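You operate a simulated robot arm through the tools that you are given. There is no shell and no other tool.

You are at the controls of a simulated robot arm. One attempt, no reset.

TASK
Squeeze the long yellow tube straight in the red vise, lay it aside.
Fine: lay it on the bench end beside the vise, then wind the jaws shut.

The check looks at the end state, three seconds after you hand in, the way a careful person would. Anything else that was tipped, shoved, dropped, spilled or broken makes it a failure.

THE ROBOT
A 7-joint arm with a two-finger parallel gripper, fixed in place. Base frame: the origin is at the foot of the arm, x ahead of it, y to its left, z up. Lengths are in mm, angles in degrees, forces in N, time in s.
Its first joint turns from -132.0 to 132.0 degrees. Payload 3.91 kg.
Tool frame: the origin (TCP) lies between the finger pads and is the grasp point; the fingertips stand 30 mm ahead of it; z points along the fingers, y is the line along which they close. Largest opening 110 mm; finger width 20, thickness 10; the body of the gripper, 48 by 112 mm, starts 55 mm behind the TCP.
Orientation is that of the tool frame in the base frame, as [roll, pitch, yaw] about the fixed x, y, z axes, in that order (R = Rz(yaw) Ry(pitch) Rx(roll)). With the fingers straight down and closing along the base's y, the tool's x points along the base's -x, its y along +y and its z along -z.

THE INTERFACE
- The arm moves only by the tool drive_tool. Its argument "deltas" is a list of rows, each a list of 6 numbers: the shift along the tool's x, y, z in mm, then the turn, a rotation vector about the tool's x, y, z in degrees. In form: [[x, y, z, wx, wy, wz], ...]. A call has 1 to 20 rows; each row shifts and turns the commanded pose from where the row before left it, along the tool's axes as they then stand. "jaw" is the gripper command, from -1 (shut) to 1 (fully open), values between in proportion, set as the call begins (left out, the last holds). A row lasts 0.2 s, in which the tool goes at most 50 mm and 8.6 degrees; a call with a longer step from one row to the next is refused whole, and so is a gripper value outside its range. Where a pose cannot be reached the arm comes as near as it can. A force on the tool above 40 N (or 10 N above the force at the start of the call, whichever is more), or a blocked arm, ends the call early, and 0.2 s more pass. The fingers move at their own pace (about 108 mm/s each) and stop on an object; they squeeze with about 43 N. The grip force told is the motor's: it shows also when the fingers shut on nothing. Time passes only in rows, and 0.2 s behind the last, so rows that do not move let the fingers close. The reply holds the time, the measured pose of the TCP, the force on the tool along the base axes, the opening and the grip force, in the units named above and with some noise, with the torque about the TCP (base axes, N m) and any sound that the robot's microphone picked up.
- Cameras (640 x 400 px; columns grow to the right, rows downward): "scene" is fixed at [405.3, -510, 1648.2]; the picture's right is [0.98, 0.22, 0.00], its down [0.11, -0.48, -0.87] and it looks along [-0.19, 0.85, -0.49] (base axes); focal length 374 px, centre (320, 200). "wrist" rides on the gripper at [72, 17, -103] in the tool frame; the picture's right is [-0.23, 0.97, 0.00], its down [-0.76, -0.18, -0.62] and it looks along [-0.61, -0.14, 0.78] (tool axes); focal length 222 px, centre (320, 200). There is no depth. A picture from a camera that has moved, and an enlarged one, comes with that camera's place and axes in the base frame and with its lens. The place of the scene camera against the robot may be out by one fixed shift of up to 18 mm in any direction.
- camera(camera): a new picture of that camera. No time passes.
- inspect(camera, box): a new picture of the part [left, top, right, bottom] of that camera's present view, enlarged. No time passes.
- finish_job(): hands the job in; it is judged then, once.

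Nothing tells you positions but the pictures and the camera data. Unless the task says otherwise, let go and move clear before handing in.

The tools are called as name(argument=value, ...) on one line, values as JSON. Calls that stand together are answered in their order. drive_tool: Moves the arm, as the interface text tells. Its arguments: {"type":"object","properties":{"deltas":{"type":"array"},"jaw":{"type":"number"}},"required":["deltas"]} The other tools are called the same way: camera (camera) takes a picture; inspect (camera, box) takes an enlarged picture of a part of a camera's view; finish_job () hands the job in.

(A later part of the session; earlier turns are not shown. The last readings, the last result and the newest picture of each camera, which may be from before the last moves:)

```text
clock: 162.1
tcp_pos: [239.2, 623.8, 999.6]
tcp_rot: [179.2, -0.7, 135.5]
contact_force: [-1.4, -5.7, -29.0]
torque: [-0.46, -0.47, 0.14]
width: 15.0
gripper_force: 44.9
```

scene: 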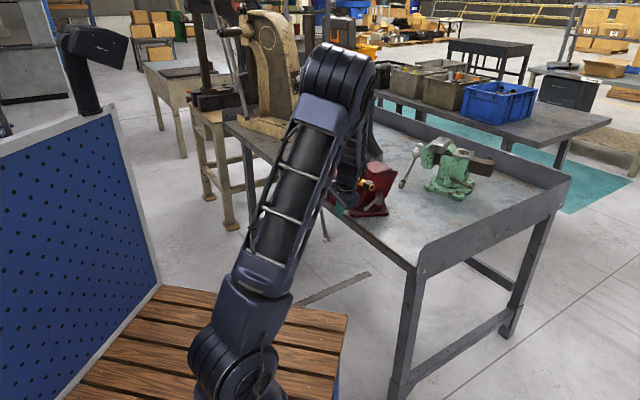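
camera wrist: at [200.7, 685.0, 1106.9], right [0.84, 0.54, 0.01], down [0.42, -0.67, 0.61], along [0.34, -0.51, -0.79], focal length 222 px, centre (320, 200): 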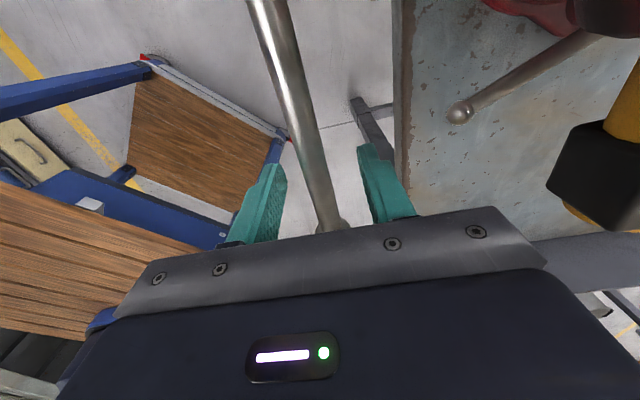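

drive_tool(deltas=[[0, 0, -4, 0, 0, 0], [0, 0, -4, 0, 0, 0]])

camera(camera="wrist")

inspect(camera="scene", box=[290, 120, 410, 240])

```text
clock: 162.5
tcp_pos: [240.1, 623.9, 1001.5]
tcp_rot: [179.1, -0.7, 135.6]
contact_force: [0.7, 6.7, -3.5]
torque: [0.0, -0.17, 0.35]
width: 14.6
gripper_force: 44.8
stopped in row 2: the force on the tool passed its limit at 51 N (the readings are from after the stop); the commanded pose is now the measured one
```

```text
taken
camera wrist: at [200.8, 684.3, 1105.9], right [0.84, 0.54, 0.01], down [0.42, -0.67, 0.61], along [0.34, -0.51, -0.79], focal length 222 px, centre (320, 200)
```

wrist: 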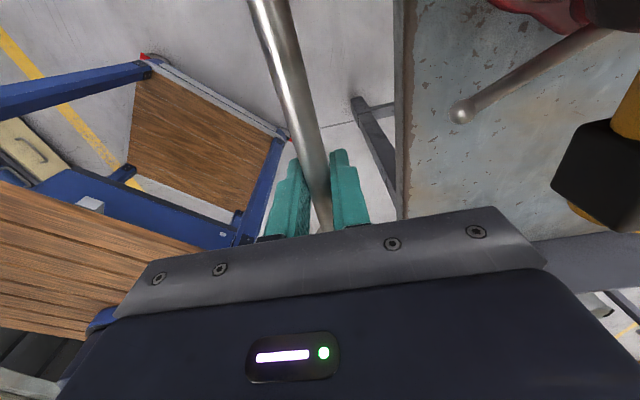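

```text
3.33 times, centred on (350, 180) of scene
camera zoom: at [405.3, -510.0, 1648.2], right [0.98, 0.22, 0.0], down [0.11, -0.48, -0.87], along [-0.19, 0.85, -0.49], focal length 1248 px, centre (220, 267)
```

zoom: 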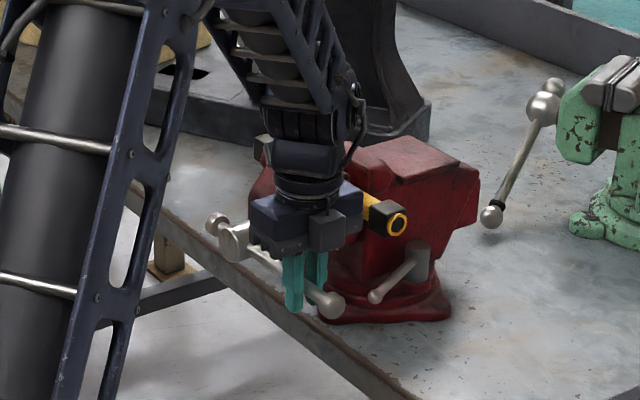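

The rod resists unwinding at about 50 N. I'll build the pull up gradually.

drive_tool(deltas=[[0, 0, -3, 0, 0, 0], [0, 0, 0, 0, 0, 0]])

drive_tool(deltas=[[0, 0, -2, 0, 0, 0], [0, 0, 0, 0, 0, 0]])

drive_tool(deltas=[[0, 0, -1.5, 0, 0, 0], [0, 0, 0, 0, 0, 0]])

camera(camera="wrist")

```text
clock: 163.1
tcp_pos: [241.6, 622.0, 1004.3]
tcp_rot: [179.2, -0.5, 135.5]
contact_force: [9.5, 6.2, -29.5]
torque: [-0.46, -0.5, 0.63]
width: 14.7
gripper_force: 45.2
```

```text
clock: 163.7
tcp_pos: [242.0, 624.1, 1007.6]
tcp_rot: [179.1, -0.7, 135.5]
contact_force: [9.8, 4.6, -21.0]
torque: [-0.66, -0.75, 0.18]
width: 14.8
gripper_force: 45.1
```

```text
clock: 164.3
tcp_pos: [241.2, 624.3, 1009.2]
tcp_rot: [179.0, -0.6, 135.6]
contact_force: [10.3, 4.2, -21.2]
torque: [-0.72, -0.79, 0.09]
width: 14.6
gripper_force: 45.3
```

```text
taken
camera wrist: at [201.2, 683.7, 1112.6], right [0.84, 0.54, 0.01], down [0.42, -0.67, 0.61], along [0.34, -0.51, -0.79], focal length 222 px, centre (320, 200)
```

wrist: 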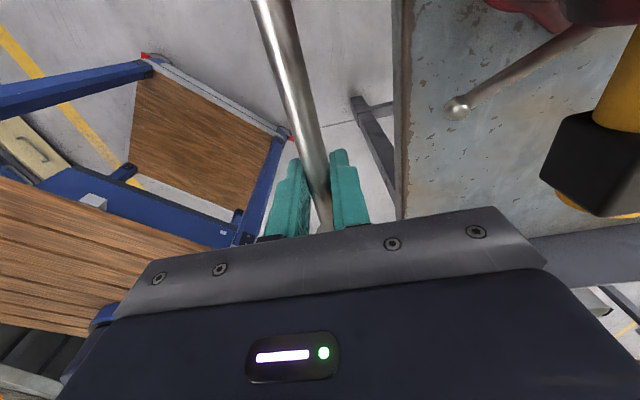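

It's yielding (21 N) and turning. Continue unwinding along the arc.

drive_tool(deltas=[[2.7, 0.5, -9.9, 0, 0, 0], [3.6, 0, -9.5, 0, 0, 0]])

drive_tool(deltas=[[4.4, 0, -9.2, 0, 0, 0], [5.2, 0, -8.8, 0, 0, 0]])

camera(camera="wrist")

```text
clock: 164.9
tcp_pos: [235.7, 628.0, 1028.3]
tcp_rot: [179.2, -0.6, 135.5]
contact_force: [4.2, -3.7, -24.7]
torque: [-0.64, -0.66, 0.07]
width: 14.8
gripper_force: 45.1
```

```text
clock: 165.5
tcp_pos: [229.7, 635.1, 1048.4]
tcp_rot: [179.0, -0.8, 135.6]
contact_force: [-0.3, 0.7, 0.2]
torque: [0.01, -0.01, 0.02]
width: 0.2
gripper_force: 37.7
```

```text
taken
camera wrist: at [188.9, 695.2, 1151.8], right [0.84, 0.54, 0.01], down [0.42, -0.67, 0.61], along [0.34, -0.51, -0.79], focal length 222 px, centre (320, 200)
```

wrist: 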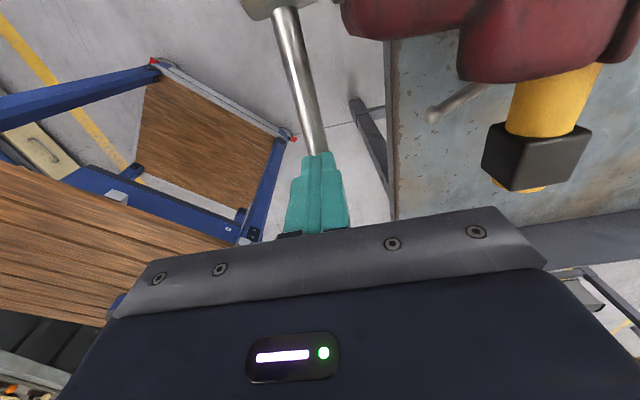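

inspect(camera="scene", box=[290, 120, 410, 240])

```text
3.33 times, centred on (350, 180) of scene
camera zoom: at [405.3, -510.0, 1648.2], right [0.98, 0.22, 0.0], down [0.11, -0.48, -0.87], along [-0.19, 0.85, -0.49], focal length 1248 px, centre (220, 267)
```

zoom: 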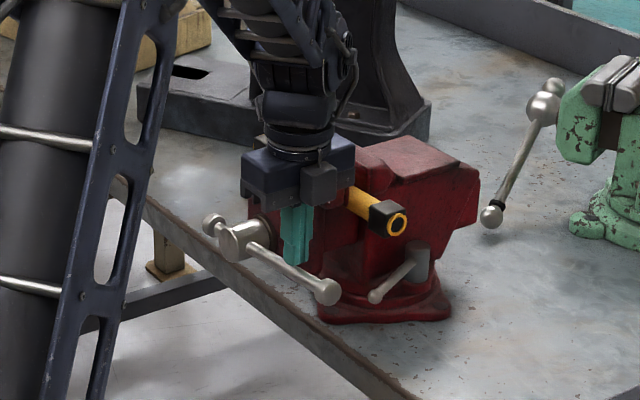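

It slid off again; the unwinding torque is too much for friction here. A slanted peg from the front, passing under the rod, should lift it, so I'll set that orientation up in clear space first.

drive_tool(deltas=[[0, 0, -40, 0, 0, 0], [0, 0, -30, 0, 0, 0], [3, -22, 0, 0, 0, 0], [3, -22, 0, 0, 0, 0], [0, 0, 0, -5.73, -5.73, 0], [0, 0, 0, -5.73, -5.73, 0], [0, 0, 0, -5.73, -5.73, 0]])

drive_tool(deltas=[[0, 0, 0, -5.73, -5.73, 0], [0, 0, 0, -5.73, -5.73, 0]])

drive_tool(deltas=[[0, 0, 0, -5.73, -5.73, 0]])

camera(camera="wrist")

```text
clock: 167.1
tcp_pos: [195.4, 605.9, 1116.3]
tcp_rot: [161.3, 16.3, 132.6]
contact_force: [0.7, -0.6, 0.1]
torque: [0.0, 0.06, 0.01]
width: 0.0
gripper_force: 37.5
```

```text
clock: 167.7
tcp_pos: [195.0, 605.0, 1116.6]
tcp_rot: [147.9, 26.6, 127.2]
contact_force: [0.2, 0.3, -0.4]
torque: [-0.01, 0.03, 0.05]
width: 0.2
gripper_force: 37.6
```

```text
clock: 168.1
tcp_pos: [194.6, 606.2, 1116.6]
tcp_rot: [140.3, 31.2, 123.5]
contact_force: [1.3, -0.1, 0.5]
torque: [0.0, 0.06, 0.03]
width: 0.0
gripper_force: 37.6
```

```text
taken
camera wrist: at [90.2, 666.5, 1155.2], right [0.55, 0.52, 0.65], down [-0.19, -0.68, 0.71], along [0.81, -0.52, -0.28], focal length 222 px, centre (320, 200)
```

wrist: 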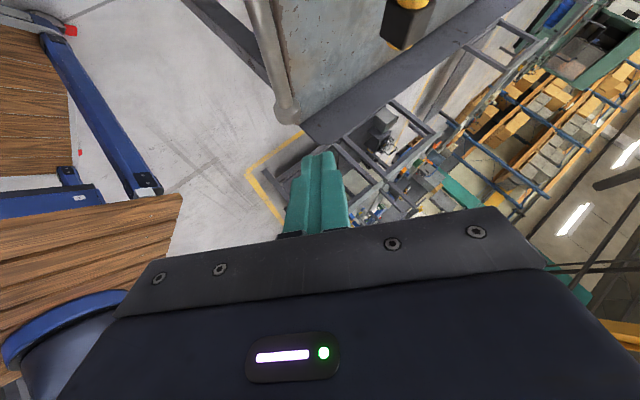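

The slanted orientation is reachable here. I'll lower to the start point in front of the rod.

drive_tool(deltas=[[17.7, -17.7, 19, 0, 0, 0], [17.7, -17.7, 19, 0, 0, 0]])

drive_tool(deltas=[[17.7, -17.7, 19, 0, 0, 0]])

camera(camera="wrist")

```text
clock: 168.7
tcp_pos: [190.8, 607.3, 1054.2]
tcp_rot: [140.3, 31.2, 123.4]
contact_force: [0.2, -1.2, 0.1]
torque: [0.02, 0.06, 0.0]
width: 0.0
gripper_force: 37.7
```

```text
clock: 169.1
tcp_pos: [188.3, 606.3, 1022.8]
tcp_rot: [140.4, 31.2, 123.5]
contact_force: [1.1, 0.0, 0.2]
torque: [0.01, 0.03, 0.02]
width: 0.0
gripper_force: 37.7
```

```text
taken
camera wrist: at [83.9, 667.0, 1061.3], right [0.55, 0.52, 0.65], down [-0.19, -0.68, 0.71], along [0.81, -0.52, -0.28], focal length 222 px, centre (320, 200)
```

wrist: 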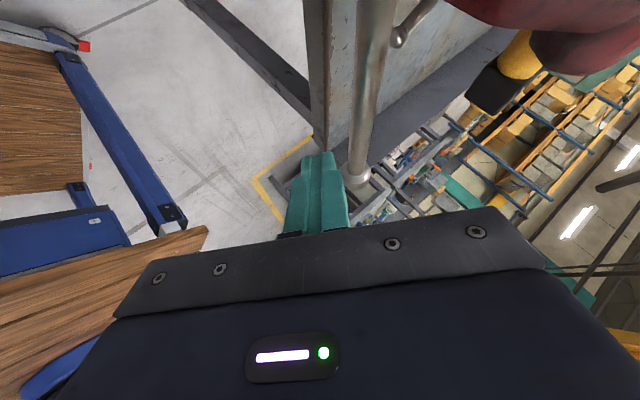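

The peg will pass beneath the rod (rod is to the right, i.e. above, in this view). Advance along the tool axis.

drive_tool(deltas=[[0, 0, 26.7, 0, 0, 0], [0, 0, 26.7, 0, 0, 0], [0, 0, 26.7, 0, 0, 0]])

camera(camera="wrist")

```text
clock: 169.9
tcp_pos: [248.5, 608.4, 969.9]
tcp_rot: [140.4, 31.3, 123.5]
contact_force: [0.6, 0.6, 0.5]
torque: [0.02, 0.01, 0.0]
width: 0.0
gripper_force: 37.7
```

```text
taken
camera wrist: at [144.3, 669.4, 1008.0], right [0.55, 0.52, 0.65], down [-0.19, -0.68, 0.71], along [0.81, -0.52, -0.28], focal length 222 px, centre (320, 200)
```

wrist: 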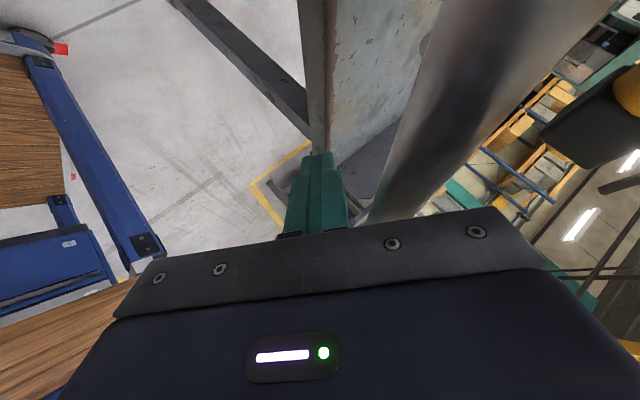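

drive_tool(deltas=[[-2.2, 2.8, -3.55, 0, 0, 0], [-2.2, 2.8, -3.55, 0, 0, 0], [-2.2, 2.8, -3.55, 0, 0, 0]])

drive_tool(deltas=[[-1.3, 1.7, -2.1, 0, 0, 0], [0, 0, 0, 0, 0, 0]])

drive_tool(deltas=[[-0.9, 1.1, -1.4, 0, 0, 0], [0, 0, 0, 0, 0, 0]])

```text
clock: 170.7
tcp_pos: [246.9, 608.4, 982.2]
tcp_rot: [140.5, 31.3, 123.6]
contact_force: [-6.0, -13.0, -24.0]
torque: [0.18, -0.15, 0.0]
width: 0.2
gripper_force: 37.3
```

```text
clock: 171.1
tcp_pos: [245.7, 608.1, 982.7]
tcp_rot: [140.6, 31.4, 123.6]
contact_force: [-2.1, -2.8, -1.7]
torque: [0.06, -0.03, -0.03]
width: 0.0
gripper_force: 37.9
stopped in row 1: the force on the tool passed its limit at 45 N (the readings are from after the stop); the commanded pose is now the measured one
```

```text
clock: 171.7
tcp_pos: [246.2, 607.5, 983.9]
tcp_rot: [140.6, 31.4, 123.6]
contact_force: [-5.8, -11.5, -16.1]
torque: [0.25, -0.13, 0.0]
width: 0.2
gripper_force: 37.3
```

drive_tool(deltas=[[-0.5, 0.65, -0.8, 0, 0, 0], [0, 0, 0, 0, 0, 0]])

drive_tool(deltas=[[-0.3, 0.35, -0.45, 0, 0, 0], [0, 0, 0, 0, 0, 0]])

drive_tool(deltas=[[-0.3, 0.35, -0.45, 0, 0, 0], [0, 0, 0, 0, 0, 0]])

drive_tool(deltas=[[-0.3, 0.35, -0.45, 0, 0, 0], [0, 0, 0, 0, 0, 0]])

```text
clock: 172.2
tcp_pos: [245.1, 608.8, 985.3]
tcp_rot: [140.7, 31.3, 123.6]
contact_force: [-11.4, -18.8, -20.4]
torque: [0.4, -0.21, -0.01]
width: 0.1
gripper_force: 37.3
```

```text
clock: 172.8
tcp_pos: [246.3, 607.3, 986.6]
tcp_rot: [140.6, 31.3, 123.7]
contact_force: [-13.9, -21.8, -11.1]
torque: [0.49, -0.32, -0.01]
width: 0.2
gripper_force: 37.9
```

```text
clock: 173.4
tcp_pos: [247.0, 609.0, 988.6]
tcp_rot: [140.6, 31.4, 123.6]
contact_force: [-12.1, -18.8, -7.2]
torque: [0.4, -0.26, 0.02]
width: 0.1
gripper_force: 37.9
```

```text
clock: 174.1
tcp_pos: [245.8, 607.9, 988.6]
tcp_rot: [140.5, 31.4, 123.6]
contact_force: [-10.7, -11.3, -4.3]
torque: [0.27, -0.23, -0.01]
width: 0.2
gripper_force: 37.4
```

It has broken free and loads are falling. Continue lifting.

drive_tool(deltas=[[-1.6, 2.3, -2.9, 0, 0, 0], [-1.6, 2.3, -2.9, 0, 0, 0], [-1.6, 2.3, -2.9, 0, 0, 0]])

drive_tool(deltas=[[-1.4, 2.4, -3, 0, 0, 0], [-1.4, 2.4, -3, 0, 0, 0], [-1.4, 2.4, -3, 0, 0, 0]])

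camera(camera="wrist")

inspect(camera="scene", box=[290, 120, 410, 240])

```text
clock: 174.6
tcp_pos: [246.0, 607.2, 990.3]
tcp_rot: [140.9, 31.5, 123.7]
contact_force: [-2.6, -2.4, -1.9]
torque: [0.08, -0.02, 0.0]
width: 0.0
gripper_force: 38.0
stopped in row 2: the force on the tool passed its limit at 44 N (the readings are from after the stop); the commanded pose is now the measured one
```

```text
clock: 175.1
tcp_pos: [243.9, 606.4, 993.5]
tcp_rot: [141.0, 31.8, 123.8]
contact_force: [-3.4, -2.2, -1.5]
torque: [0.05, -0.04, -0.06]
width: 0.3
gripper_force: 37.7
stopped in row 2: the force on the tool passed its limit at 44 N (the readings are from after the stop); the commanded pose is now the measured one
```

```text
taken
camera wrist: at [139.7, 668.2, 1032.1], right [0.56, 0.53, 0.64], down [-0.19, -0.67, 0.72], along [0.81, -0.52, -0.27], focal length 222 px, centre (320, 200)
```

wrist: 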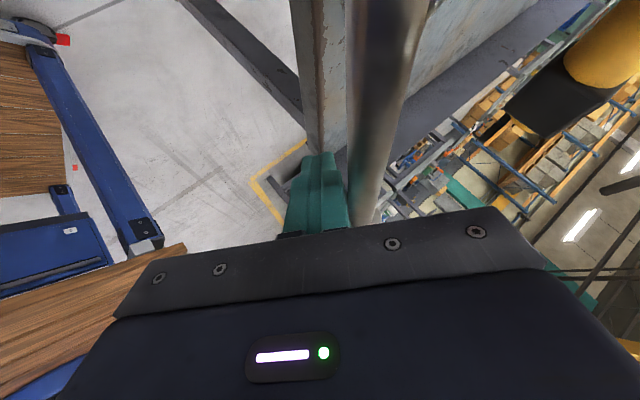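

```text
3.33 times, centred on (350, 180) of scene
camera zoom: at [405.3, -510.0, 1648.2], right [0.98, 0.22, 0.0], down [0.11, -0.48, -0.87], along [-0.19, 0.85, -0.49], focal length 1248 px, centre (220, 267)
```

zoom: 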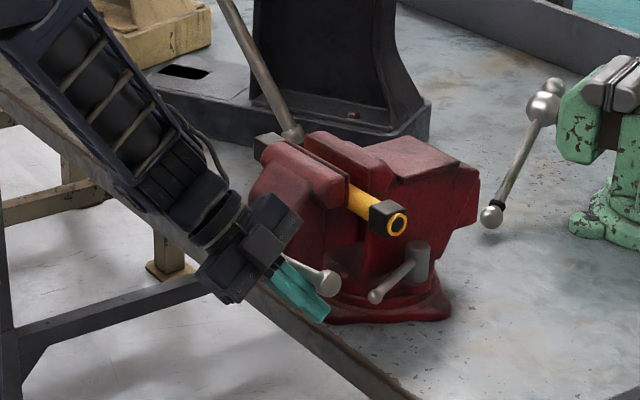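

Progress is slow. I'll build force in finer increments, also pressing slightly toward +a to keep the peg under the rod.

drive_tool(deltas=[[-0.9, 2, -0.8, 0, 0, 0], [-0.4, 1, -0.4, 0, 0, 0], [0, 0, 0, 0, 0, 0]])

drive_tool(deltas=[[-0.4, 1, -0.4, 0, 0, 0], [0, 0, 0, 0, 0, 0]])

drive_tool(deltas=[[-0.4, 1, -0.4, 0, 0, 0], [0, 0, 0, 0, 0, 0]])

drive_tool(deltas=[[-0.4, 0.8, -0.4, 0, 0, 0], [0, 0, 0, 0, 0, 0]])

drive_tool(deltas=[[-0.4, 0.8, -0.4, 0, 0, 0], [0, 0, 0, 0, 0, 0]])

```text
clock: 175.9
tcp_pos: [244.3, 605.5, 994.5]
tcp_rot: [141.3, 31.8, 123.9]
contact_force: [-4.7, -5.8, -1.9]
torque: [0.09, -0.08, -0.01]
width: 0.0
gripper_force: 37.9
stopped in row 3: the force on the tool passed its limit at 41 N (the readings are from after the stop); the commanded pose is now the measured one
```

```text
clock: 176.6
tcp_pos: [243.9, 606.3, 996.0]
tcp_rot: [141.4, 31.9, 123.8]
contact_force: [-9.9, -12.2, -13.1]
torque: [0.14, -0.12, -0.06]
width: 0.0
gripper_force: 38.0
```

```text
clock: 177.2
tcp_pos: [244.0, 606.7, 996.6]
tcp_rot: [141.3, 31.8, 123.8]
contact_force: [-21.3, -23.8, -12.0]
torque: [0.43, -0.34, -0.09]
width: 0.0
gripper_force: 37.7
```

```text
clock: 177.7
tcp_pos: [243.5, 606.8, 997.4]
tcp_rot: [141.4, 31.9, 123.9]
contact_force: [-5.6, -7.2, -3.6]
torque: [0.17, -0.12, -0.02]
width: 0.2
gripper_force: 37.6
stopped in row 2: the force on the tool passed its limit at 45 N (the readings are from after the stop); the commanded pose is now the measured one
```

```text
clock: 178.3
tcp_pos: [244.1, 606.4, 996.6]
tcp_rot: [141.6, 31.9, 123.9]
contact_force: [-11.4, -15.1, -11.6]
torque: [0.23, -0.19, -0.08]
width: 0.2
gripper_force: 37.6
```

drive_tool(deltas=[[-0.5, 0.55, -0.66, 0, 0, 0], [0, 0, 0, 0, 0, 0]])

drive_tool(deltas=[[-0.3, 0.33, -0.4, 0, 0, 0], [0, 0, 0, 0, 0, 0]])

drive_tool(deltas=[[-0.3, 0.33, -0.4, 0, 0, 0], [0, 0, 0, 0, 0, 0]])

drive_tool(deltas=[[-0.3, 0.33, -0.4, 0, 0, 0], [0, 0, 0, 0, 0, 0]])

drive_tool(deltas=[[-0.3, 0.33, -0.4, 0, 0, 0], [0, 0, 0, 0, 0, 0]])

drive_tool(deltas=[[-0.3, 0.33, -0.4, 0, 0, 0], [0, 0, 0, 0, 0, 0]])

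```text
clock: 178.9
tcp_pos: [243.0, 606.5, 999.3]
tcp_rot: [141.4, 31.8, 123.9]
contact_force: [-20.1, -23.1, -15.5]
torque: [0.44, -0.31, -0.04]
width: 0.0
gripper_force: 37.8
```

```text
clock: 179.5
tcp_pos: [245.0, 607.1, 999.5]
tcp_rot: [141.3, 32.0, 123.8]
contact_force: [-21.1, -22.6, -12.3]
torque: [0.43, -0.39, -0.03]
width: 0.1
gripper_force: 37.4
```

```text
clock: 180.1
tcp_pos: [245.9, 607.4, 1001.5]
tcp_rot: [141.4, 31.9, 123.8]
contact_force: [-20.5, -19.2, -9.3]
torque: [0.42, -0.38, -0.08]
width: 0.0
gripper_force: 37.8
```

```text
clock: 180.7
tcp_pos: [242.9, 606.9, 1002.0]
tcp_rot: [141.5, 31.9, 123.9]
contact_force: [-16.0, -13.2, -9.7]
torque: [0.28, -0.26, -0.05]
width: 0.0
gripper_force: 38.1
```

```text
clock: 181.3
tcp_pos: [245.2, 606.7, 1001.5]
tcp_rot: [141.4, 32.0, 123.8]
contact_force: [-10.9, -15.4, -6.7]
torque: [0.27, -0.24, -0.04]
width: 0.1
gripper_force: 37.8
```

```text
clock: 181.9
tcp_pos: [245.2, 608.1, 1002.0]
tcp_rot: [141.4, 31.9, 123.8]
contact_force: [-9.4, -12.0, -5.7]
torque: [0.23, -0.17, -0.05]
width: 0.2
gripper_force: 36.9
```

Moving slowly the force is low: the screw is viscous, so speed was the issue, not strength. I'll unwind slowly (about 2 mm per row).

drive_tool(deltas=[[-0.88, 1.12, -1.51, 0, 0, 0], [-0.88, 1.12, -1.51, 0, 0, 0], [-0.88, 1.12, -1.51, 0, 0, 0], [-0.88, 1.12, -1.51, 0, 0, 0], [-0.88, 1.12, -1.51, 0, 0, 0], [-0.88, 1.12, -1.51, 0, 0, 0], [-0.88, 1.12, -1.51, 0, 0, 0], [-0.88, 1.12, -1.51, 0, 0, 0], [-0.88, 1.12, -1.51, 0, 0, 0], [-0.88, 1.12, -1.51, 0, 0, 0], [-0.88, 1.12, -1.51, 0, 0, 0], [-0.88, 1.12, -1.51, 0, 0, 0]])

```text
clock: 182.8
tcp_pos: [243.3, 606.4, 1007.1]
tcp_rot: [141.6, 31.9, 124.0]
contact_force: [-1.8, -3.8, -2.2]
torque: [0.06, -0.03, -0.02]
width: 0.1
gripper_force: 37.7
stopped in row 4: the force on the tool passed its limit at 42 N (the readings are from after the stop); the commanded pose is now the measured one
```

drive_tool(deltas=[[-0.36, 0.46, -0.62, 0, 0, 0], [-0.36, 0.46, -0.62, 0, 0, 0], [-0.36, 0.46, -0.62, 0, 0, 0], [-0.36, 0.46, -0.62, 0, 0, 0], [-0.36, 0.46, -0.62, 0, 0, 0], [-0.36, 0.46, -0.62, 0, 0, 0], [-0.36, 0.46, -0.62, 0, 0, 0], [-0.36, 0.46, -0.62, 0, 0, 0], [-0.36, 0.46, -0.62, 0, 0, 0], [-0.36, 0.46, -0.62, 0, 0, 0], [-0.36, 0.46, -0.62, 0, 0, 0], [-0.36, 0.46, -0.62, 0, 0, 0], [-0.36, 0.46, -0.62, 0, 0, 0], [-0.36, 0.46, -0.62, 0, 0, 0], [-0.36, 0.46, -0.62, 0, 0, 0], [-0.36, 0.46, -0.62, 0, 0, 0], [-0.36, 0.46, -0.62, 0, 0, 0], [-0.36, 0.46, -0.62, 0, 0, 0], [-0.36, 0.46, -0.62, 0, 0, 0], [-0.36, 0.46, -0.62, 0, 0, 0]])

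inspect(camera="scene", box=[290, 120, 410, 240])

```text
clock: 184.2
tcp_pos: [241.8, 605.7, 1012.8]
tcp_rot: [141.7, 32.0, 124.0]
contact_force: [-3.6, -7.0, -2.3]
torque: [0.05, -0.03, -0.04]
width: 0.0
gripper_force: 37.0
stopped in row 7: the force on the tool passed its limit at 41 N (the readings are from after the stop); the commanded pose is now the measured one
```

```text
3.33 times, centred on (350, 180) of scene
camera zoom: at [405.3, -510.0, 1648.2], right [0.98, 0.22, 0.0], down [0.11, -0.48, -0.87], along [-0.19, 0.85, -0.49], focal length 1248 px, centre (220, 267)
```

zoom: 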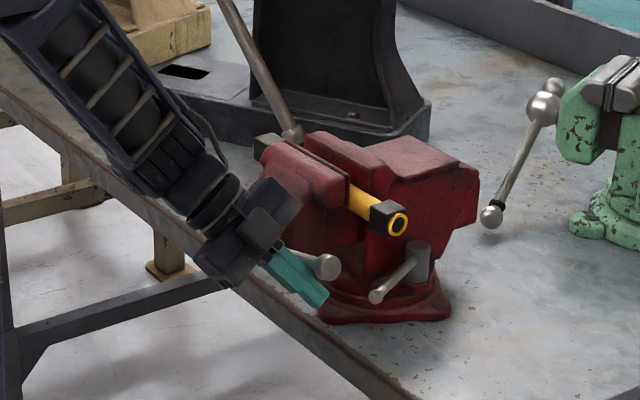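

drive_tool(deltas=[[-0.36, 0.46, -0.62, 0, 0, 0], [-0.36, 0.46, -0.62, 0, 0, 0], [-0.36, 0.46, -0.62, 0, 0, 0], [-0.36, 0.46, -0.62, 0, 0, 0]])

drive_tool(deltas=[[-0.3, 0.4, -0.5, 0, 0, 0], [-0.2, 0.25, -0.35, 0, 0, 0]])

drive_tool(deltas=[[-0.2, 0.25, -0.35, 0, 0, 0], [-0.2, 0.25, -0.35, 0, 0, 0]])

drive_tool(deltas=[[-0.2, 0.25, -0.35, 0, 0, 0], [-0.2, 0.25, -0.35, 0, 0, 0], [-0.2, 0.25, -0.35, 0, 0, 0], [-0.2, 0.25, -0.35, 0, 0, 0]])

```text
clock: 185.2
tcp_pos: [241.1, 606.7, 1013.6]
tcp_rot: [141.8, 32.0, 124.0]
contact_force: [-11.4, -17.3, -25.0]
torque: [0.19, 0.0, -0.1]
width: 0.0
gripper_force: 38.0
```

```text
clock: 185.8
tcp_pos: [241.7, 606.9, 1015.8]
tcp_rot: [141.6, 32.0, 124.1]
contact_force: [-18.2, -19.7, -19.5]
torque: [0.13, -0.27, 0.0]
width: 0.0
gripper_force: 38.0
```

```text
clock: 186.4
tcp_pos: [241.2, 606.8, 1017.3]
tcp_rot: [141.6, 31.9, 124.0]
contact_force: [-20.1, -19.4, -13.4]
torque: [0.14, -0.31, 0.14]
width: 0.0
gripper_force: 37.5
```

```text
clock: 187.4
tcp_pos: [241.1, 606.8, 1018.6]
tcp_rot: [141.7, 32.0, 124.0]
contact_force: [-18.4, -18.2, -14.4]
torque: [0.04, -0.3, 0.23]
width: 0.0
gripper_force: 38.0
```

drive_tool(deltas=[[-0.18, 0.29, -0.4, 0, 0, 0], [-0.18, 0.29, -0.4, 0, 0, 0], [-0.18, 0.29, -0.4, 0, 0, 0], [-0.18, 0.29, -0.4, 0, 0, 0], [-0.18, 0.29, -0.4, 0, 0, 0], [-0.18, 0.29, -0.4, 0, 0, 0], [-0.18, 0.29, -0.4, 0, 0, 0], [-0.18, 0.29, -0.4, 0, 0, 0], [-0.18, 0.29, -0.4, 0, 0, 0], [-0.18, 0.29, -0.4, 0, 0, 0], [-0.18, 0.29, -0.4, 0, 0, 0], [-0.18, 0.29, -0.4, 0, 0, 0], [-0.18, 0.29, -0.4, 0, 0, 0], [-0.18, 0.29, -0.4, 0, 0, 0], [-0.18, 0.29, -0.4, 0, 0, 0], [-0.18, 0.29, -0.4, 0, 0, 0], [-0.18, 0.29, -0.4, 0, 0, 0], [-0.18, 0.29, -0.4, 0, 0, 0], [-0.18, 0.29, -0.4, 0, 0, 0], [-0.18, 0.29, -0.4, 0, 0, 0]])

inspect(camera="scene", box=[290, 120, 410, 240])

camera(camera="wrist")

```text
clock: 190.4
tcp_pos: [240.9, 607.1, 1025.1]
tcp_rot: [141.9, 32.1, 124.1]
contact_force: [-2.6, -5.5, -0.6]
torque: [0.02, -0.05, 0.1]
width: 0.1
gripper_force: 37.4
stopped in row 15: the force on the tool passed its limit at 40 N (the readings are from after the stop); the commanded pose is now the measured one
```

```text
3.33 times, centred on (350, 180) of scene
camera zoom: at [405.3, -510.0, 1648.2], right [0.98, 0.22, 0.0], down [0.11, -0.48, -0.87], along [-0.19, 0.85, -0.49], focal length 1248 px, centre (220, 267)
```

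zoom: 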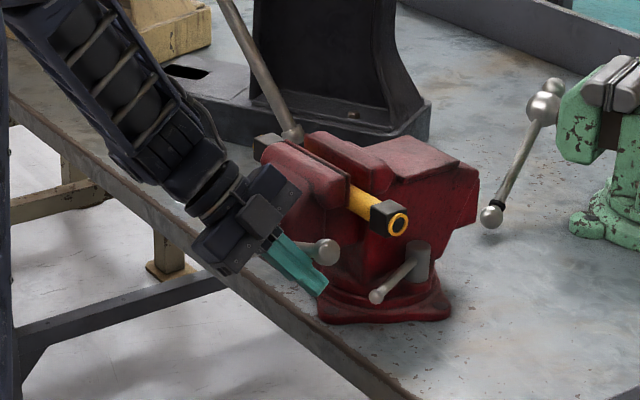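

```text
taken
camera wrist: at [136.1, 669.5, 1063.5], right [0.56, 0.53, 0.63], down [-0.19, -0.66, 0.73], along [0.81, -0.53, -0.27], focal length 222 px, centre (320, 200)
```

wrist: 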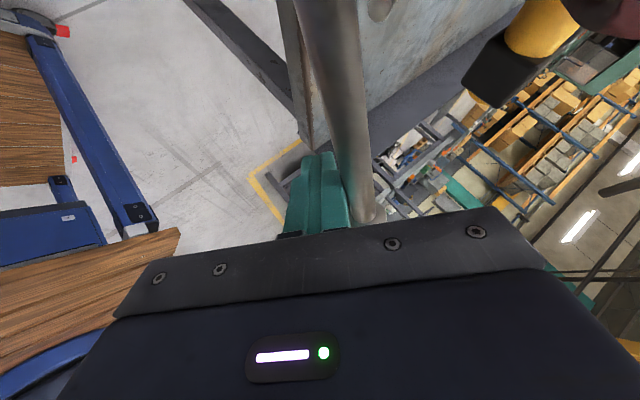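

drive_tool(deltas=[[-0.28, 0.36, -1, 0, 0, 0], [-0.14, 0.18, -0.5, 0, 0, 0], [-0.14, 0.18, -0.5, 0, 0, 0], [-0.14, 0.18, -0.5, 0, 0, 0], [-0.14, 0.18, -0.5, 0, 0, 0], [-0.14, 0.18, -0.5, 0, 0, 0], [-0.14, 0.18, -0.5, 0, 0, 0], [-0.14, 0.18, -0.5, 0, 0, 0], [-0.14, 0.18, -0.5, 0, 0, 0], [-0.14, 0.18, -0.5, 0, 0, 0], [-0.14, 0.18, -0.5, 0, 0, 0], [-0.14, 0.18, -0.5, 0, 0, 0], [-0.14, 0.18, -0.5, 0, 0, 0], [-0.14, 0.18, -0.5, 0, 0, 0], [-0.14, 0.18, -0.5, 0, 0, 0], [-0.14, 0.18, -0.5, 0, 0, 0], [-0.14, 0.18, -0.5, 0, 0, 0], [-0.14, 0.18, -0.5, 0, 0, 0], [-0.14, 0.18, -0.5, 0, 0, 0], [-0.14, 0.18, -0.5, 0, 0, 0]])

drive_tool(deltas=[[-0.05, 0.18, -0.5, 0, 0, 0], [-0.05, 0.18, -0.5, 0, 0, 0], [-0.05, 0.18, -0.5, 0, 0, 0], [-0.05, 0.18, -0.5, 0, 0, 0], [-0.05, 0.18, -0.5, 0, 0, 0], [-0.05, 0.18, -0.5, 0, 0, 0], [-0.05, 0.18, -0.5, 0, 0, 0], [-0.05, 0.18, -0.5, 0, 0, 0], [-0.05, 0.18, -0.5, 0, 0, 0], [-0.05, 0.18, -0.5, 0, 0, 0], [-0.05, 0.18, -0.5, 0, 0, 0], [-0.05, 0.18, -0.5, 0, 0, 0], [-0.05, 0.18, -0.5, 0, 0, 0], [-0.05, 0.18, -0.5, 0, 0, 0], [-0.05, 0.18, -0.5, 0, 0, 0], [-0.05, 0.18, -0.5, 0, 0, 0], [-0.05, 0.18, -0.5, 0, 0, 0], [-0.05, 0.18, -0.5, 0, 0, 0], [-0.05, 0.18, -0.5, 0, 0, 0], [-0.05, 0.18, -0.5, 0, 0, 0]])

inspect(camera="scene", box=[290, 120, 410, 240])

```text
clock: 194.6
tcp_pos: [235.4, 609.4, 1035.5]
tcp_rot: [141.7, 32.1, 123.9]
contact_force: [-1.0, -16.9, -18.5]
torque: [-0.23, -0.13, 0.11]
width: 0.0
gripper_force: 37.6
```

```text
clock: 198.8
tcp_pos: [230.3, 610.0, 1045.2]
tcp_rot: [141.8, 32.0, 124.1]
contact_force: [-5.5, -12.8, -14.4]
torque: [-0.21, -0.01, 0.09]
width: 0.2
gripper_force: 37.2
```

```text
3.33 times, centred on (350, 180) of scene
camera zoom: at [405.3, -510.0, 1648.2], right [0.98, 0.22, 0.0], down [0.11, -0.48, -0.87], along [-0.19, 0.85, -0.49], focal length 1248 px, centre (220, 267)
```

zoom: 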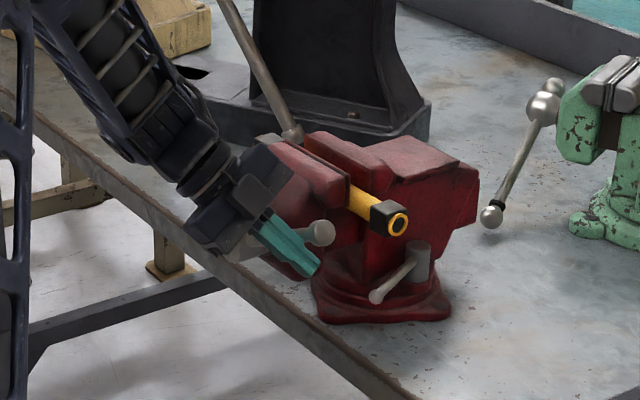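

Good. The contact has drifted toward the fingertips, so I'll push the peg 15 mm farther in along its own axis, then continue.

drive_tool(deltas=[[0, 0, 5, 0, 0, 0], [0, 0, 5, 0, 0, 0], [0, 0, 5, 0, 0, 0]])

drive_tool(deltas=[[0, 0.5, -0.8, 0, 0, 0], [0, 0.5, -0.8, 0, 0, 0], [0, 0.5, -0.8, 0, 0, 0], [0, 0.5, -0.8, 0, 0, 0], [0, 0.5, -0.8, 0, 0, 0], [0, 0.5, -0.8, 0, 0, 0], [0, 0.5, -0.8, 0, 0, 0], [0, 0.5, -0.8, 0, 0, 0], [0, 0.5, -0.8, 0, 0, 0], [0, 0.5, -0.8, 0, 0, 0], [0, 0.5, -0.8, 0, 0, 0], [0, 0.5, -0.8, 0, 0, 0], [0, 0.5, -0.8, 0, 0, 0], [0, 0.5, -0.8, 0, 0, 0], [0, 0.5, -0.8, 0, 0, 0], [0, 0.5, -0.8, 0, 0, 0], [0, 0.5, -0.8, 0, 0, 0], [0, 0.5, -0.8, 0, 0, 0], [0, 0.5, -0.8, 0, 0, 0], [0, 0.5, -0.8, 0, 0, 0]])

camera(camera="wrist")

```text
clock: 199.6
tcp_pos: [242.2, 609.7, 1036.5]
tcp_rot: [141.7, 32.1, 124.1]
contact_force: [-17.5, -15.7, -3.4]
torque: [0.18, -0.24, 0.5]
width: 0.0
gripper_force: 37.8
```

```text
clock: 200.6
tcp_pos: [240.1, 610.4, 1036.7]
tcp_rot: [142.0, 32.2, 124.0]
contact_force: [-1.9, -5.6, -0.6]
torque: [0.06, -0.05, 0.13]
width: 0.0
gripper_force: 37.5
stopped in row 4: the force on the tool passed its limit at 42 N (the readings are from after the stop); the commanded pose is now the measured one
```

```text
taken
camera wrist: at [137.3, 673.1, 1074.7], right [0.56, 0.54, 0.63], down [-0.19, -0.66, 0.73], along [0.8, -0.53, -0.27], focal length 222 px, centre (320, 200)
```

wrist: 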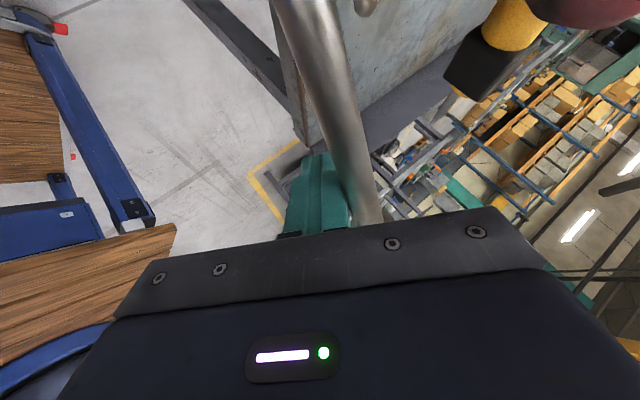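

drive_tool(deltas=[[-0.3, 0.8, -1.1, 0, 0, 0], [-0.1, 0.25, -0.48, 0, 0, 0], [-0.1, 0.25, -0.48, 0, 0, 0], [-0.1, 0.25, -0.48, 0, 0, 0], [-0.1, 0.25, -0.48, 0, 0, 0], [-0.1, 0.25, -0.48, 0, 0, 0], [-0.1, 0.25, -0.48, 0, 0, 0], [-0.1, 0.25, -0.48, 0, 0, 0], [-0.1, 0.25, -0.48, 0, 0, 0], [-0.1, 0.25, -0.48, 0, 0, 0], [-0.1, 0.25, -0.48, 0, 0, 0], [-0.1, 0.25, -0.48, 0, 0, 0], [-0.1, 0.25, -0.48, 0, 0, 0], [-0.1, 0.25, -0.48, 0, 0, 0], [-0.1, 0.25, -0.48, 0, 0, 0], [-0.1, 0.25, -0.48, 0, 0, 0], [-0.1, 0.25, -0.48, 0, 0, 0], [-0.1, 0.25, -0.48, 0, 0, 0], [-0.1, 0.25, -0.48, 0, 0, 0], [-0.1, 0.25, -0.48, 0, 0, 0]])

drive_tool(deltas=[[0, 0.25, -0.5, 0, 0, 0], [0, 0.25, -0.5, 0, 0, 0], [0, 0.25, -0.5, 0, 0, 0], [0, 0.25, -0.5, 0, 0, 0], [0, 0.25, -0.5, 0, 0, 0], [0, 0.25, -0.5, 0, 0, 0], [0, 0.25, -0.5, 0, 0, 0], [0, 0.25, -0.5, 0, 0, 0], [0, 0.25, -0.5, 0, 0, 0], [0, 0.25, -0.5, 0, 0, 0], [0, 0.25, -0.5, 0, 0, 0], [0, 0.25, -0.5, 0, 0, 0], [0, 0.25, -0.5, 0, 0, 0], [0, 0.25, -0.5, 0, 0, 0], [0, 0.25, -0.5, 0, 0, 0], [0, 0.25, -0.5, 0, 0, 0], [0, 0.25, -0.5, 0, 0, 0], [0, 0.25, -0.5, 0, 0, 0], [0, 0.25, -0.5, 0, 0, 0], [0, 0.25, -0.5, 0, 0, 0]])

inspect(camera="scene", box=[290, 120, 410, 240])

```text
clock: 204.8
tcp_pos: [235.4, 613.7, 1048.4]
tcp_rot: [141.8, 32.1, 124.0]
contact_force: [-0.4, -14.5, -12.8]
torque: [-0.1, -0.16, 0.14]
width: 0.0
gripper_force: 37.3
```

```text
clock: 209.0
tcp_pos: [231.2, 615.4, 1056.2]
tcp_rot: [141.9, 32.1, 123.9]
contact_force: [-8.2, -23.1, -15.6]
torque: [-0.1, -0.18, 0.29]
width: 0.1
gripper_force: 37.5
```

```text
3.33 times, centred on (350, 180) of scene
camera zoom: at [405.3, -510.0, 1648.2], right [0.98, 0.22, 0.0], down [0.11, -0.48, -0.87], along [-0.19, 0.85, -0.49], focal length 1248 px, centre (220, 267)
```

zoom: 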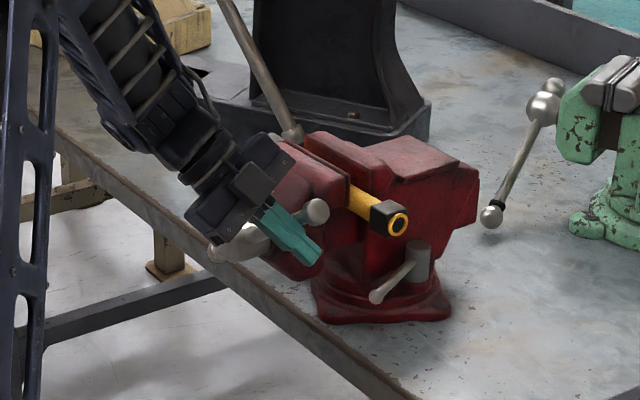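

drive_tool(deltas=[[0.2, 0.3, -0.6, 0, 0, 0], [0.2, 0.3, -0.6, 0, 0, 0], [0.2, 0.3, -0.6, 0, 0, 0], [0.2, 0.3, -0.6, 0, 0, 0], [0.2, 0.3, -0.6, 0, 0, 0], [0.2, 0.3, -0.6, 0, 0, 0], [0.2, 0.3, -0.6, 0, 0, 0], [0.2, 0.3, -0.6, 0, 0, 0], [0.2, 0.3, -0.6, 0, 0, 0], [0.2, 0.3, -0.6, 0, 0, 0], [0.2, 0.3, -0.6, 0, 0, 0], [0.2, 0.3, -0.6, 0, 0, 0], [0.2, 0.3, -0.6, 0, 0, 0], [0.2, 0.3, -0.6, 0, 0, 0], [0.2, 0.3, -0.6, 0, 0, 0], [0.2, 0.3, -0.6, 0, 0, 0], [0.2, 0.3, -0.6, 0, 0, 0], [0.2, 0.3, -0.6, 0, 0, 0], [0.2, 0.3, -0.6, 0, 0, 0], [0.2, 0.3, -0.6, 0, 0, 0]])

drive_tool(deltas=[[0.3, 0.3, -0.6, 0, 0, 0], [0.3, 0.3, -0.6, 0, 0, 0], [0.3, 0.3, -0.6, 0, 0, 0], [0.3, 0.3, -0.6, 0, 0, 0], [0.3, 0.3, -0.6, 0, 0, 0], [0.3, 0.3, -0.6, 0, 0, 0], [0.3, 0.3, -0.6, 0, 0, 0], [0.3, 0.3, -0.6, 0, 0, 0], [0.3, 0.3, -0.6, 0, 0, 0], [0.3, 0.3, -0.6, 0, 0, 0], [0.3, 0.3, -0.6, 0, 0, 0], [0.3, 0.3, -0.6, 0, 0, 0], [0.3, 0.3, -0.6, 0, 0, 0], [0.3, 0.3, -0.6, 0, 0, 0], [0.3, 0.3, -0.6, 0, 0, 0], [0.3, 0.3, -0.6, 0, 0, 0], [0.3, 0.3, -0.6, 0, 0, 0], [0.3, 0.3, -0.6, 0, 0, 0], [0.3, 0.3, -0.6, 0, 0, 0], [0.3, 0.3, -0.6, 0, 0, 0]])

inspect(camera="scene", box=[290, 120, 410, 240])

camera(camera="wrist")

```text
clock: 210.0
tcp_pos: [228.5, 616.1, 1055.7]
tcp_rot: [142.2, 32.3, 124.0]
contact_force: [-1.1, -6.6, -1.1]
torque: [0.04, -0.06, 0.08]
width: 0.0
gripper_force: 37.5
stopped in row 5: the force on the tool passed its limit at 41 N (the readings are from after the stop); the commanded pose is now the measured one
```

```text
clock: 211.8
tcp_pos: [225.1, 617.7, 1059.4]
tcp_rot: [142.0, 32.4, 124.1]
contact_force: [-1.5, -7.3, -2.5]
torque: [0.0, 0.01, 0.05]
width: 0.0
gripper_force: 38.1
stopped in row 9: the force on the tool passed its limit at 40 N (the readings are from after the stop); the commanded pose is now the measured one
```

```text
3.33 times, centred on (350, 180) of scene
camera zoom: at [405.3, -510.0, 1648.2], right [0.98, 0.22, 0.0], down [0.11, -0.48, -0.87], along [-0.19, 0.85, -0.49], focal length 1248 px, centre (220, 267)
```

zoom: 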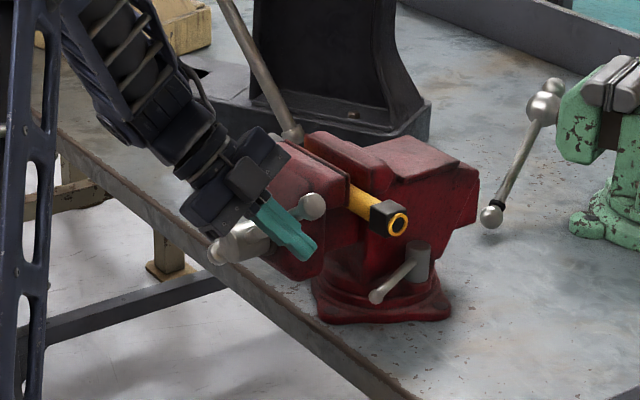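

```text
taken
camera wrist: at [121.8, 681.5, 1097.0], right [0.56, 0.54, 0.63], down [-0.19, -0.66, 0.73], along [0.8, -0.53, -0.27], focal length 222 px, centre (320, 200)
```

wrist: 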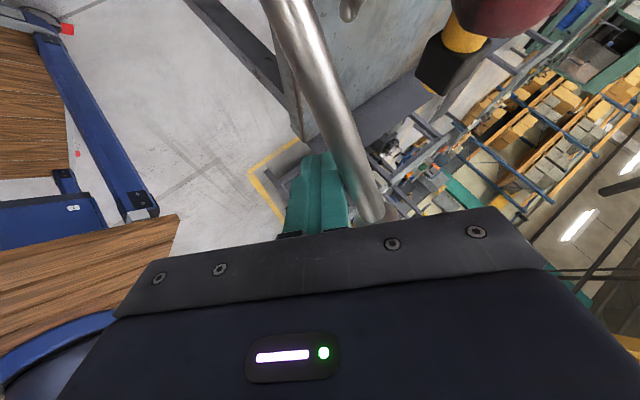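

The rod is back to about 229°, roughly 2.5–3 mm of opening. I'll withdraw the peg, stand the tool upright again, and try whether the tube is free by gripping its near end block.

drive_tool(deltas=[[0.3, -0.3, -2, 0, 0, 0], [0, 0, -30, 0, 0, 0], [0, 0, -35, 0, 0, 0], [0, 0, -35, 0, 0, 0], [-20, 21, -26, 0, 0, 0], [-20, 21, -26, 0, 0, 0], [-20, 21, -26, 0, 0, 0], [0, 0, 0, 5.73, 5.73, 0], [0, 0, 0, 5.73, 5.73, 0], [0, 0, 0, 5.73, 5.73, 0], [0, 0, 0, 5.73, 5.73, 0], [0, 0, 0, 5.73, 5.73, 0], [0, 0, 0, 5.73, 5.73, 0]])

camera(camera="scene")

```text
clock: 214.7
tcp_pos: [147.2, 622.8, 1243.3]
tcp_rot: [-179.2, 0.1, 135.2]
contact_force: [-0.5, -0.1, 0.4]
torque: [0.01, -0.02, -0.02]
width: 0.0
gripper_force: 37.5
```

```text
taken
```

scene: 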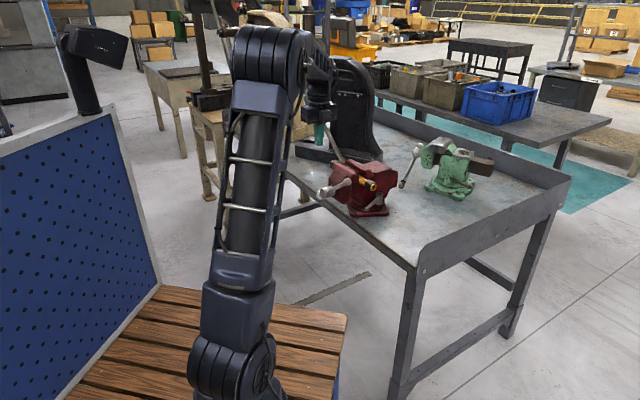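

drive_tool(deltas=[[11, 43, 10, 0, 0, 0], [11, 43, 10, 0, 0, 0], [11, 43, 10, 0, 0, 0], [11, 41, 10, 0, 0, 0], [0, 0, 0, 0, 0, 0]])

inspect(camera="wrist", box=[230, 0, 430, 190])

inspect(camera="wrist", box=[280, 0, 380, 100])

inspect(camera="wrist", box=[290, 80, 390, 190])

```text
clock: 215.8
tcp_pos: [237.5, 773.4, 1201.3]
tcp_rot: [-179.2, 0.2, 135.1]
contact_force: [-0.7, -0.6, 0.6]
torque: [0.03, 0.01, 0.0]
width: 0.0
gripper_force: 37.7
```

```text
2.11 times, centred on (330, 95) of wrist
camera zoom: at [198.6, 837.1, 1303.5], right [0.85, 0.53, -0.01], down [0.42, -0.66, 0.63], along [0.32, -0.54, -0.78], focal length 468 px, centre (299, 421)
```

zoom: 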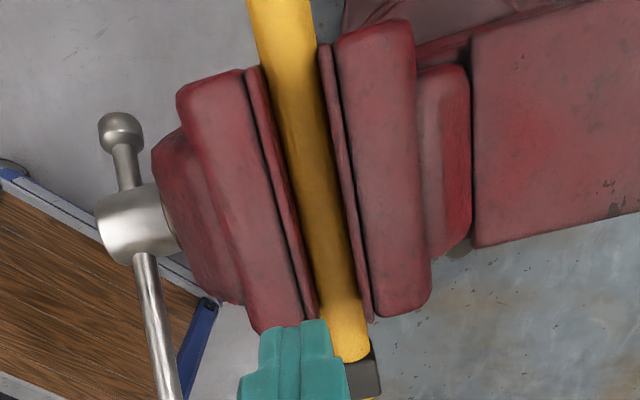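

```text
4.00 times, centred on (330, 50) of wrist
camera zoom: at [198.6, 837.1, 1303.5], right [0.85, 0.53, -0.01], down [0.42, -0.66, 0.63], along [0.32, -0.54, -0.78], focal length 888 px, centre (280, 800)
```

zoom: 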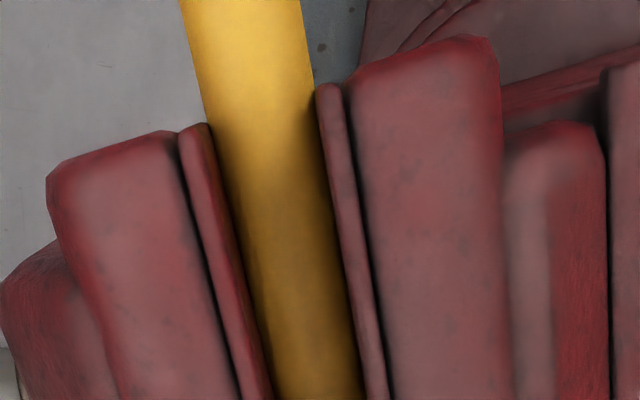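

```text
3.64 times, centred on (340, 135) of wrist
camera zoom: at [198.6, 837.1, 1303.5], right [0.85, 0.53, -0.01], down [0.42, -0.66, 0.63], along [0.32, -0.54, -0.78], focal length 808 px, centre (247, 436)
```

zoom: 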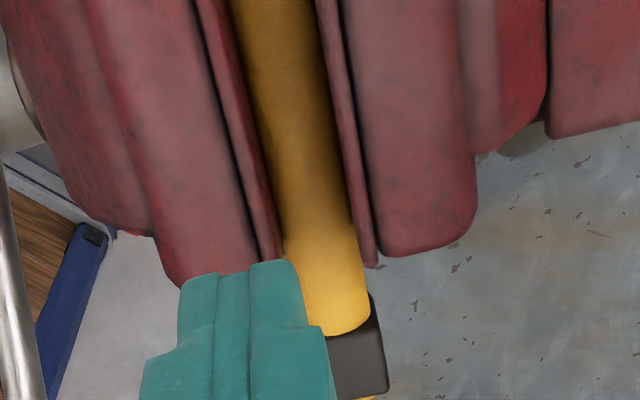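

The tube is straight now: bend under about 1° and no visible springback. I'll rotate the wrist 180° so the camera is outboard, and go over the near end block.

drive_tool(deltas=[[0, 0, 0, 0, 0, -8.2], [0, 0, 0, 0, 0, -8.2], [0, 0, 0, 0, 0, -8.2], [0, 0, 0, 0, 0, -8.2], [0, 0, 0, 0, 0, -8.2], [0, 0, 0, 0, 0, -8.2], [0, 0, 0, 0, 0, -8.2], [0, 0, 0, 0, 0, -8.2], [0, 0, 0, 0, 0, -8.2], [0, 0, 0, 0, 0, -8.2], [0, 0, 0, 0, 0, -8.2], [0, 0, 0, 0, 0, -8.2], [0, 0, 0, 0, 0, -8.2], [0, 0, 0, 0, 0, -8.2], [0, 0, 0, 0, 0, -8.2], [0, 0, 0, 0, 0, -8.2], [0, 0, 0, 0, 0, -8.2], [0, 0, 0, 0, 0, -8.2], [0, 0, 0, 0, 0, -8.2], [0, 0, 0, 0, 0, -8.2]])

drive_tool(deltas=[[0, 0, 0, 0, 0, -8.2], [0, 0, 0, 0, 0, -8], [30, 0, 0, 0, 0, 0], [30, 0, 0, 0, 0, 0], [30, 0, 10, 0, 0, 0], [0, 0, 0, 0, 0, 0]], jaw=0.2)

camera(camera="wrist")

```text
clock: 220.1
tcp_pos: [237.9, 774.1, 1201.3]
tcp_rot: [179.4, -0.4, -60.8]
contact_force: [-1.2, -0.4, 0.3]
torque: [-0.01, 0.03, -0.03]
width: 0.0
gripper_force: 37.7
```

```text
clock: 221.4
tcp_pos: [299.8, 712.5, 1191.1]
tcp_rot: [179.3, -0.2, -44.7]
contact_force: [-0.5, -0.3, 0.0]
torque: [0.02, 0.01, 0.01]
width: 66.0
gripper_force: 0.1
```

```text
taken
camera wrist: at [341.1, 650.0, 1294.9], right [-0.85, -0.53, 0.01], down [-0.41, 0.67, 0.62], along [-0.34, 0.52, -0.79], focal length 222 px, centre (320, 200)
```

wrist: 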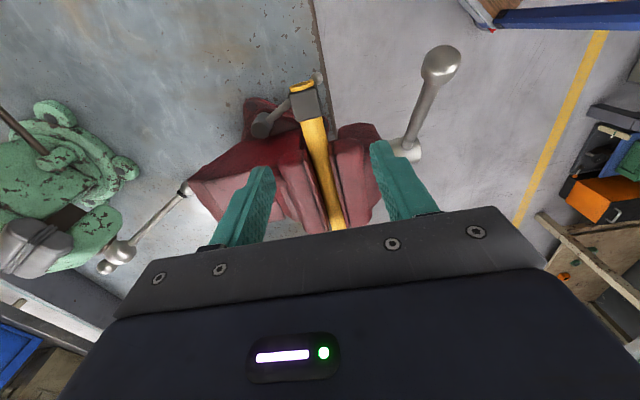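

drive_tool(deltas=[[7, -5, 30, 0, 0, 0], [6, -5, 30, 0, 0, 0], [0, 0, 30, 0, 0, 0], [0, 0, 22, 0, 0, 0], [0, 0, 0, 0, 0, 0]])

camera(camera="wrist")

inspect(camera="scene", box=[330, 130, 420, 210])

```text
clock: 222.7
tcp_pos: [317.8, 707.6, 1080.2]
tcp_rot: [179.3, -0.3, -44.7]
contact_force: [0.8, 0.8, 0.3]
torque: [0.0, 0.0, 0.01]
width: 66.0
gripper_force: 0.0
```

```text
taken
camera wrist: at [358.0, 644.9, 1183.0], right [-0.85, -0.53, 0.01], down [-0.41, 0.67, 0.62], along [-0.34, 0.52, -0.79], focal length 222 px, centre (320, 200)
```

wrist: 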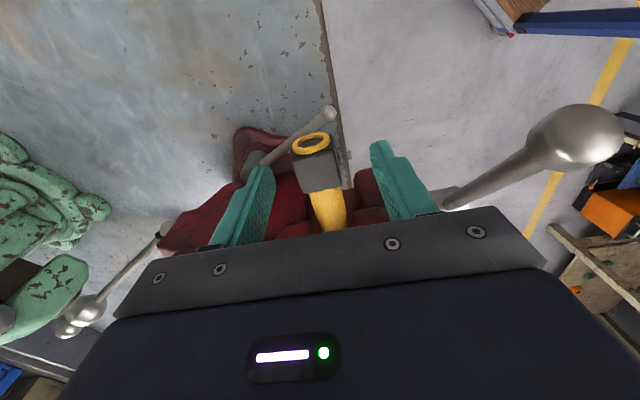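

```text
5.00 times, centred on (375, 170) of scene
camera zoom: at [405.3, -510.0, 1648.2], right [0.98, 0.22, 0.0], down [0.11, -0.48, -0.87], along [-0.19, 0.85, -0.49], focal length 1872 px, centre (45, 350)
```

zoom: 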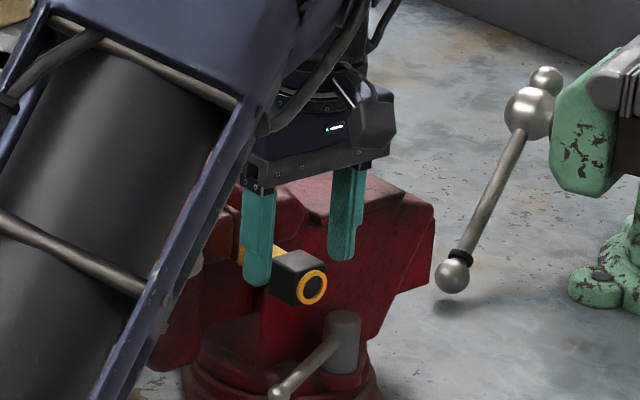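

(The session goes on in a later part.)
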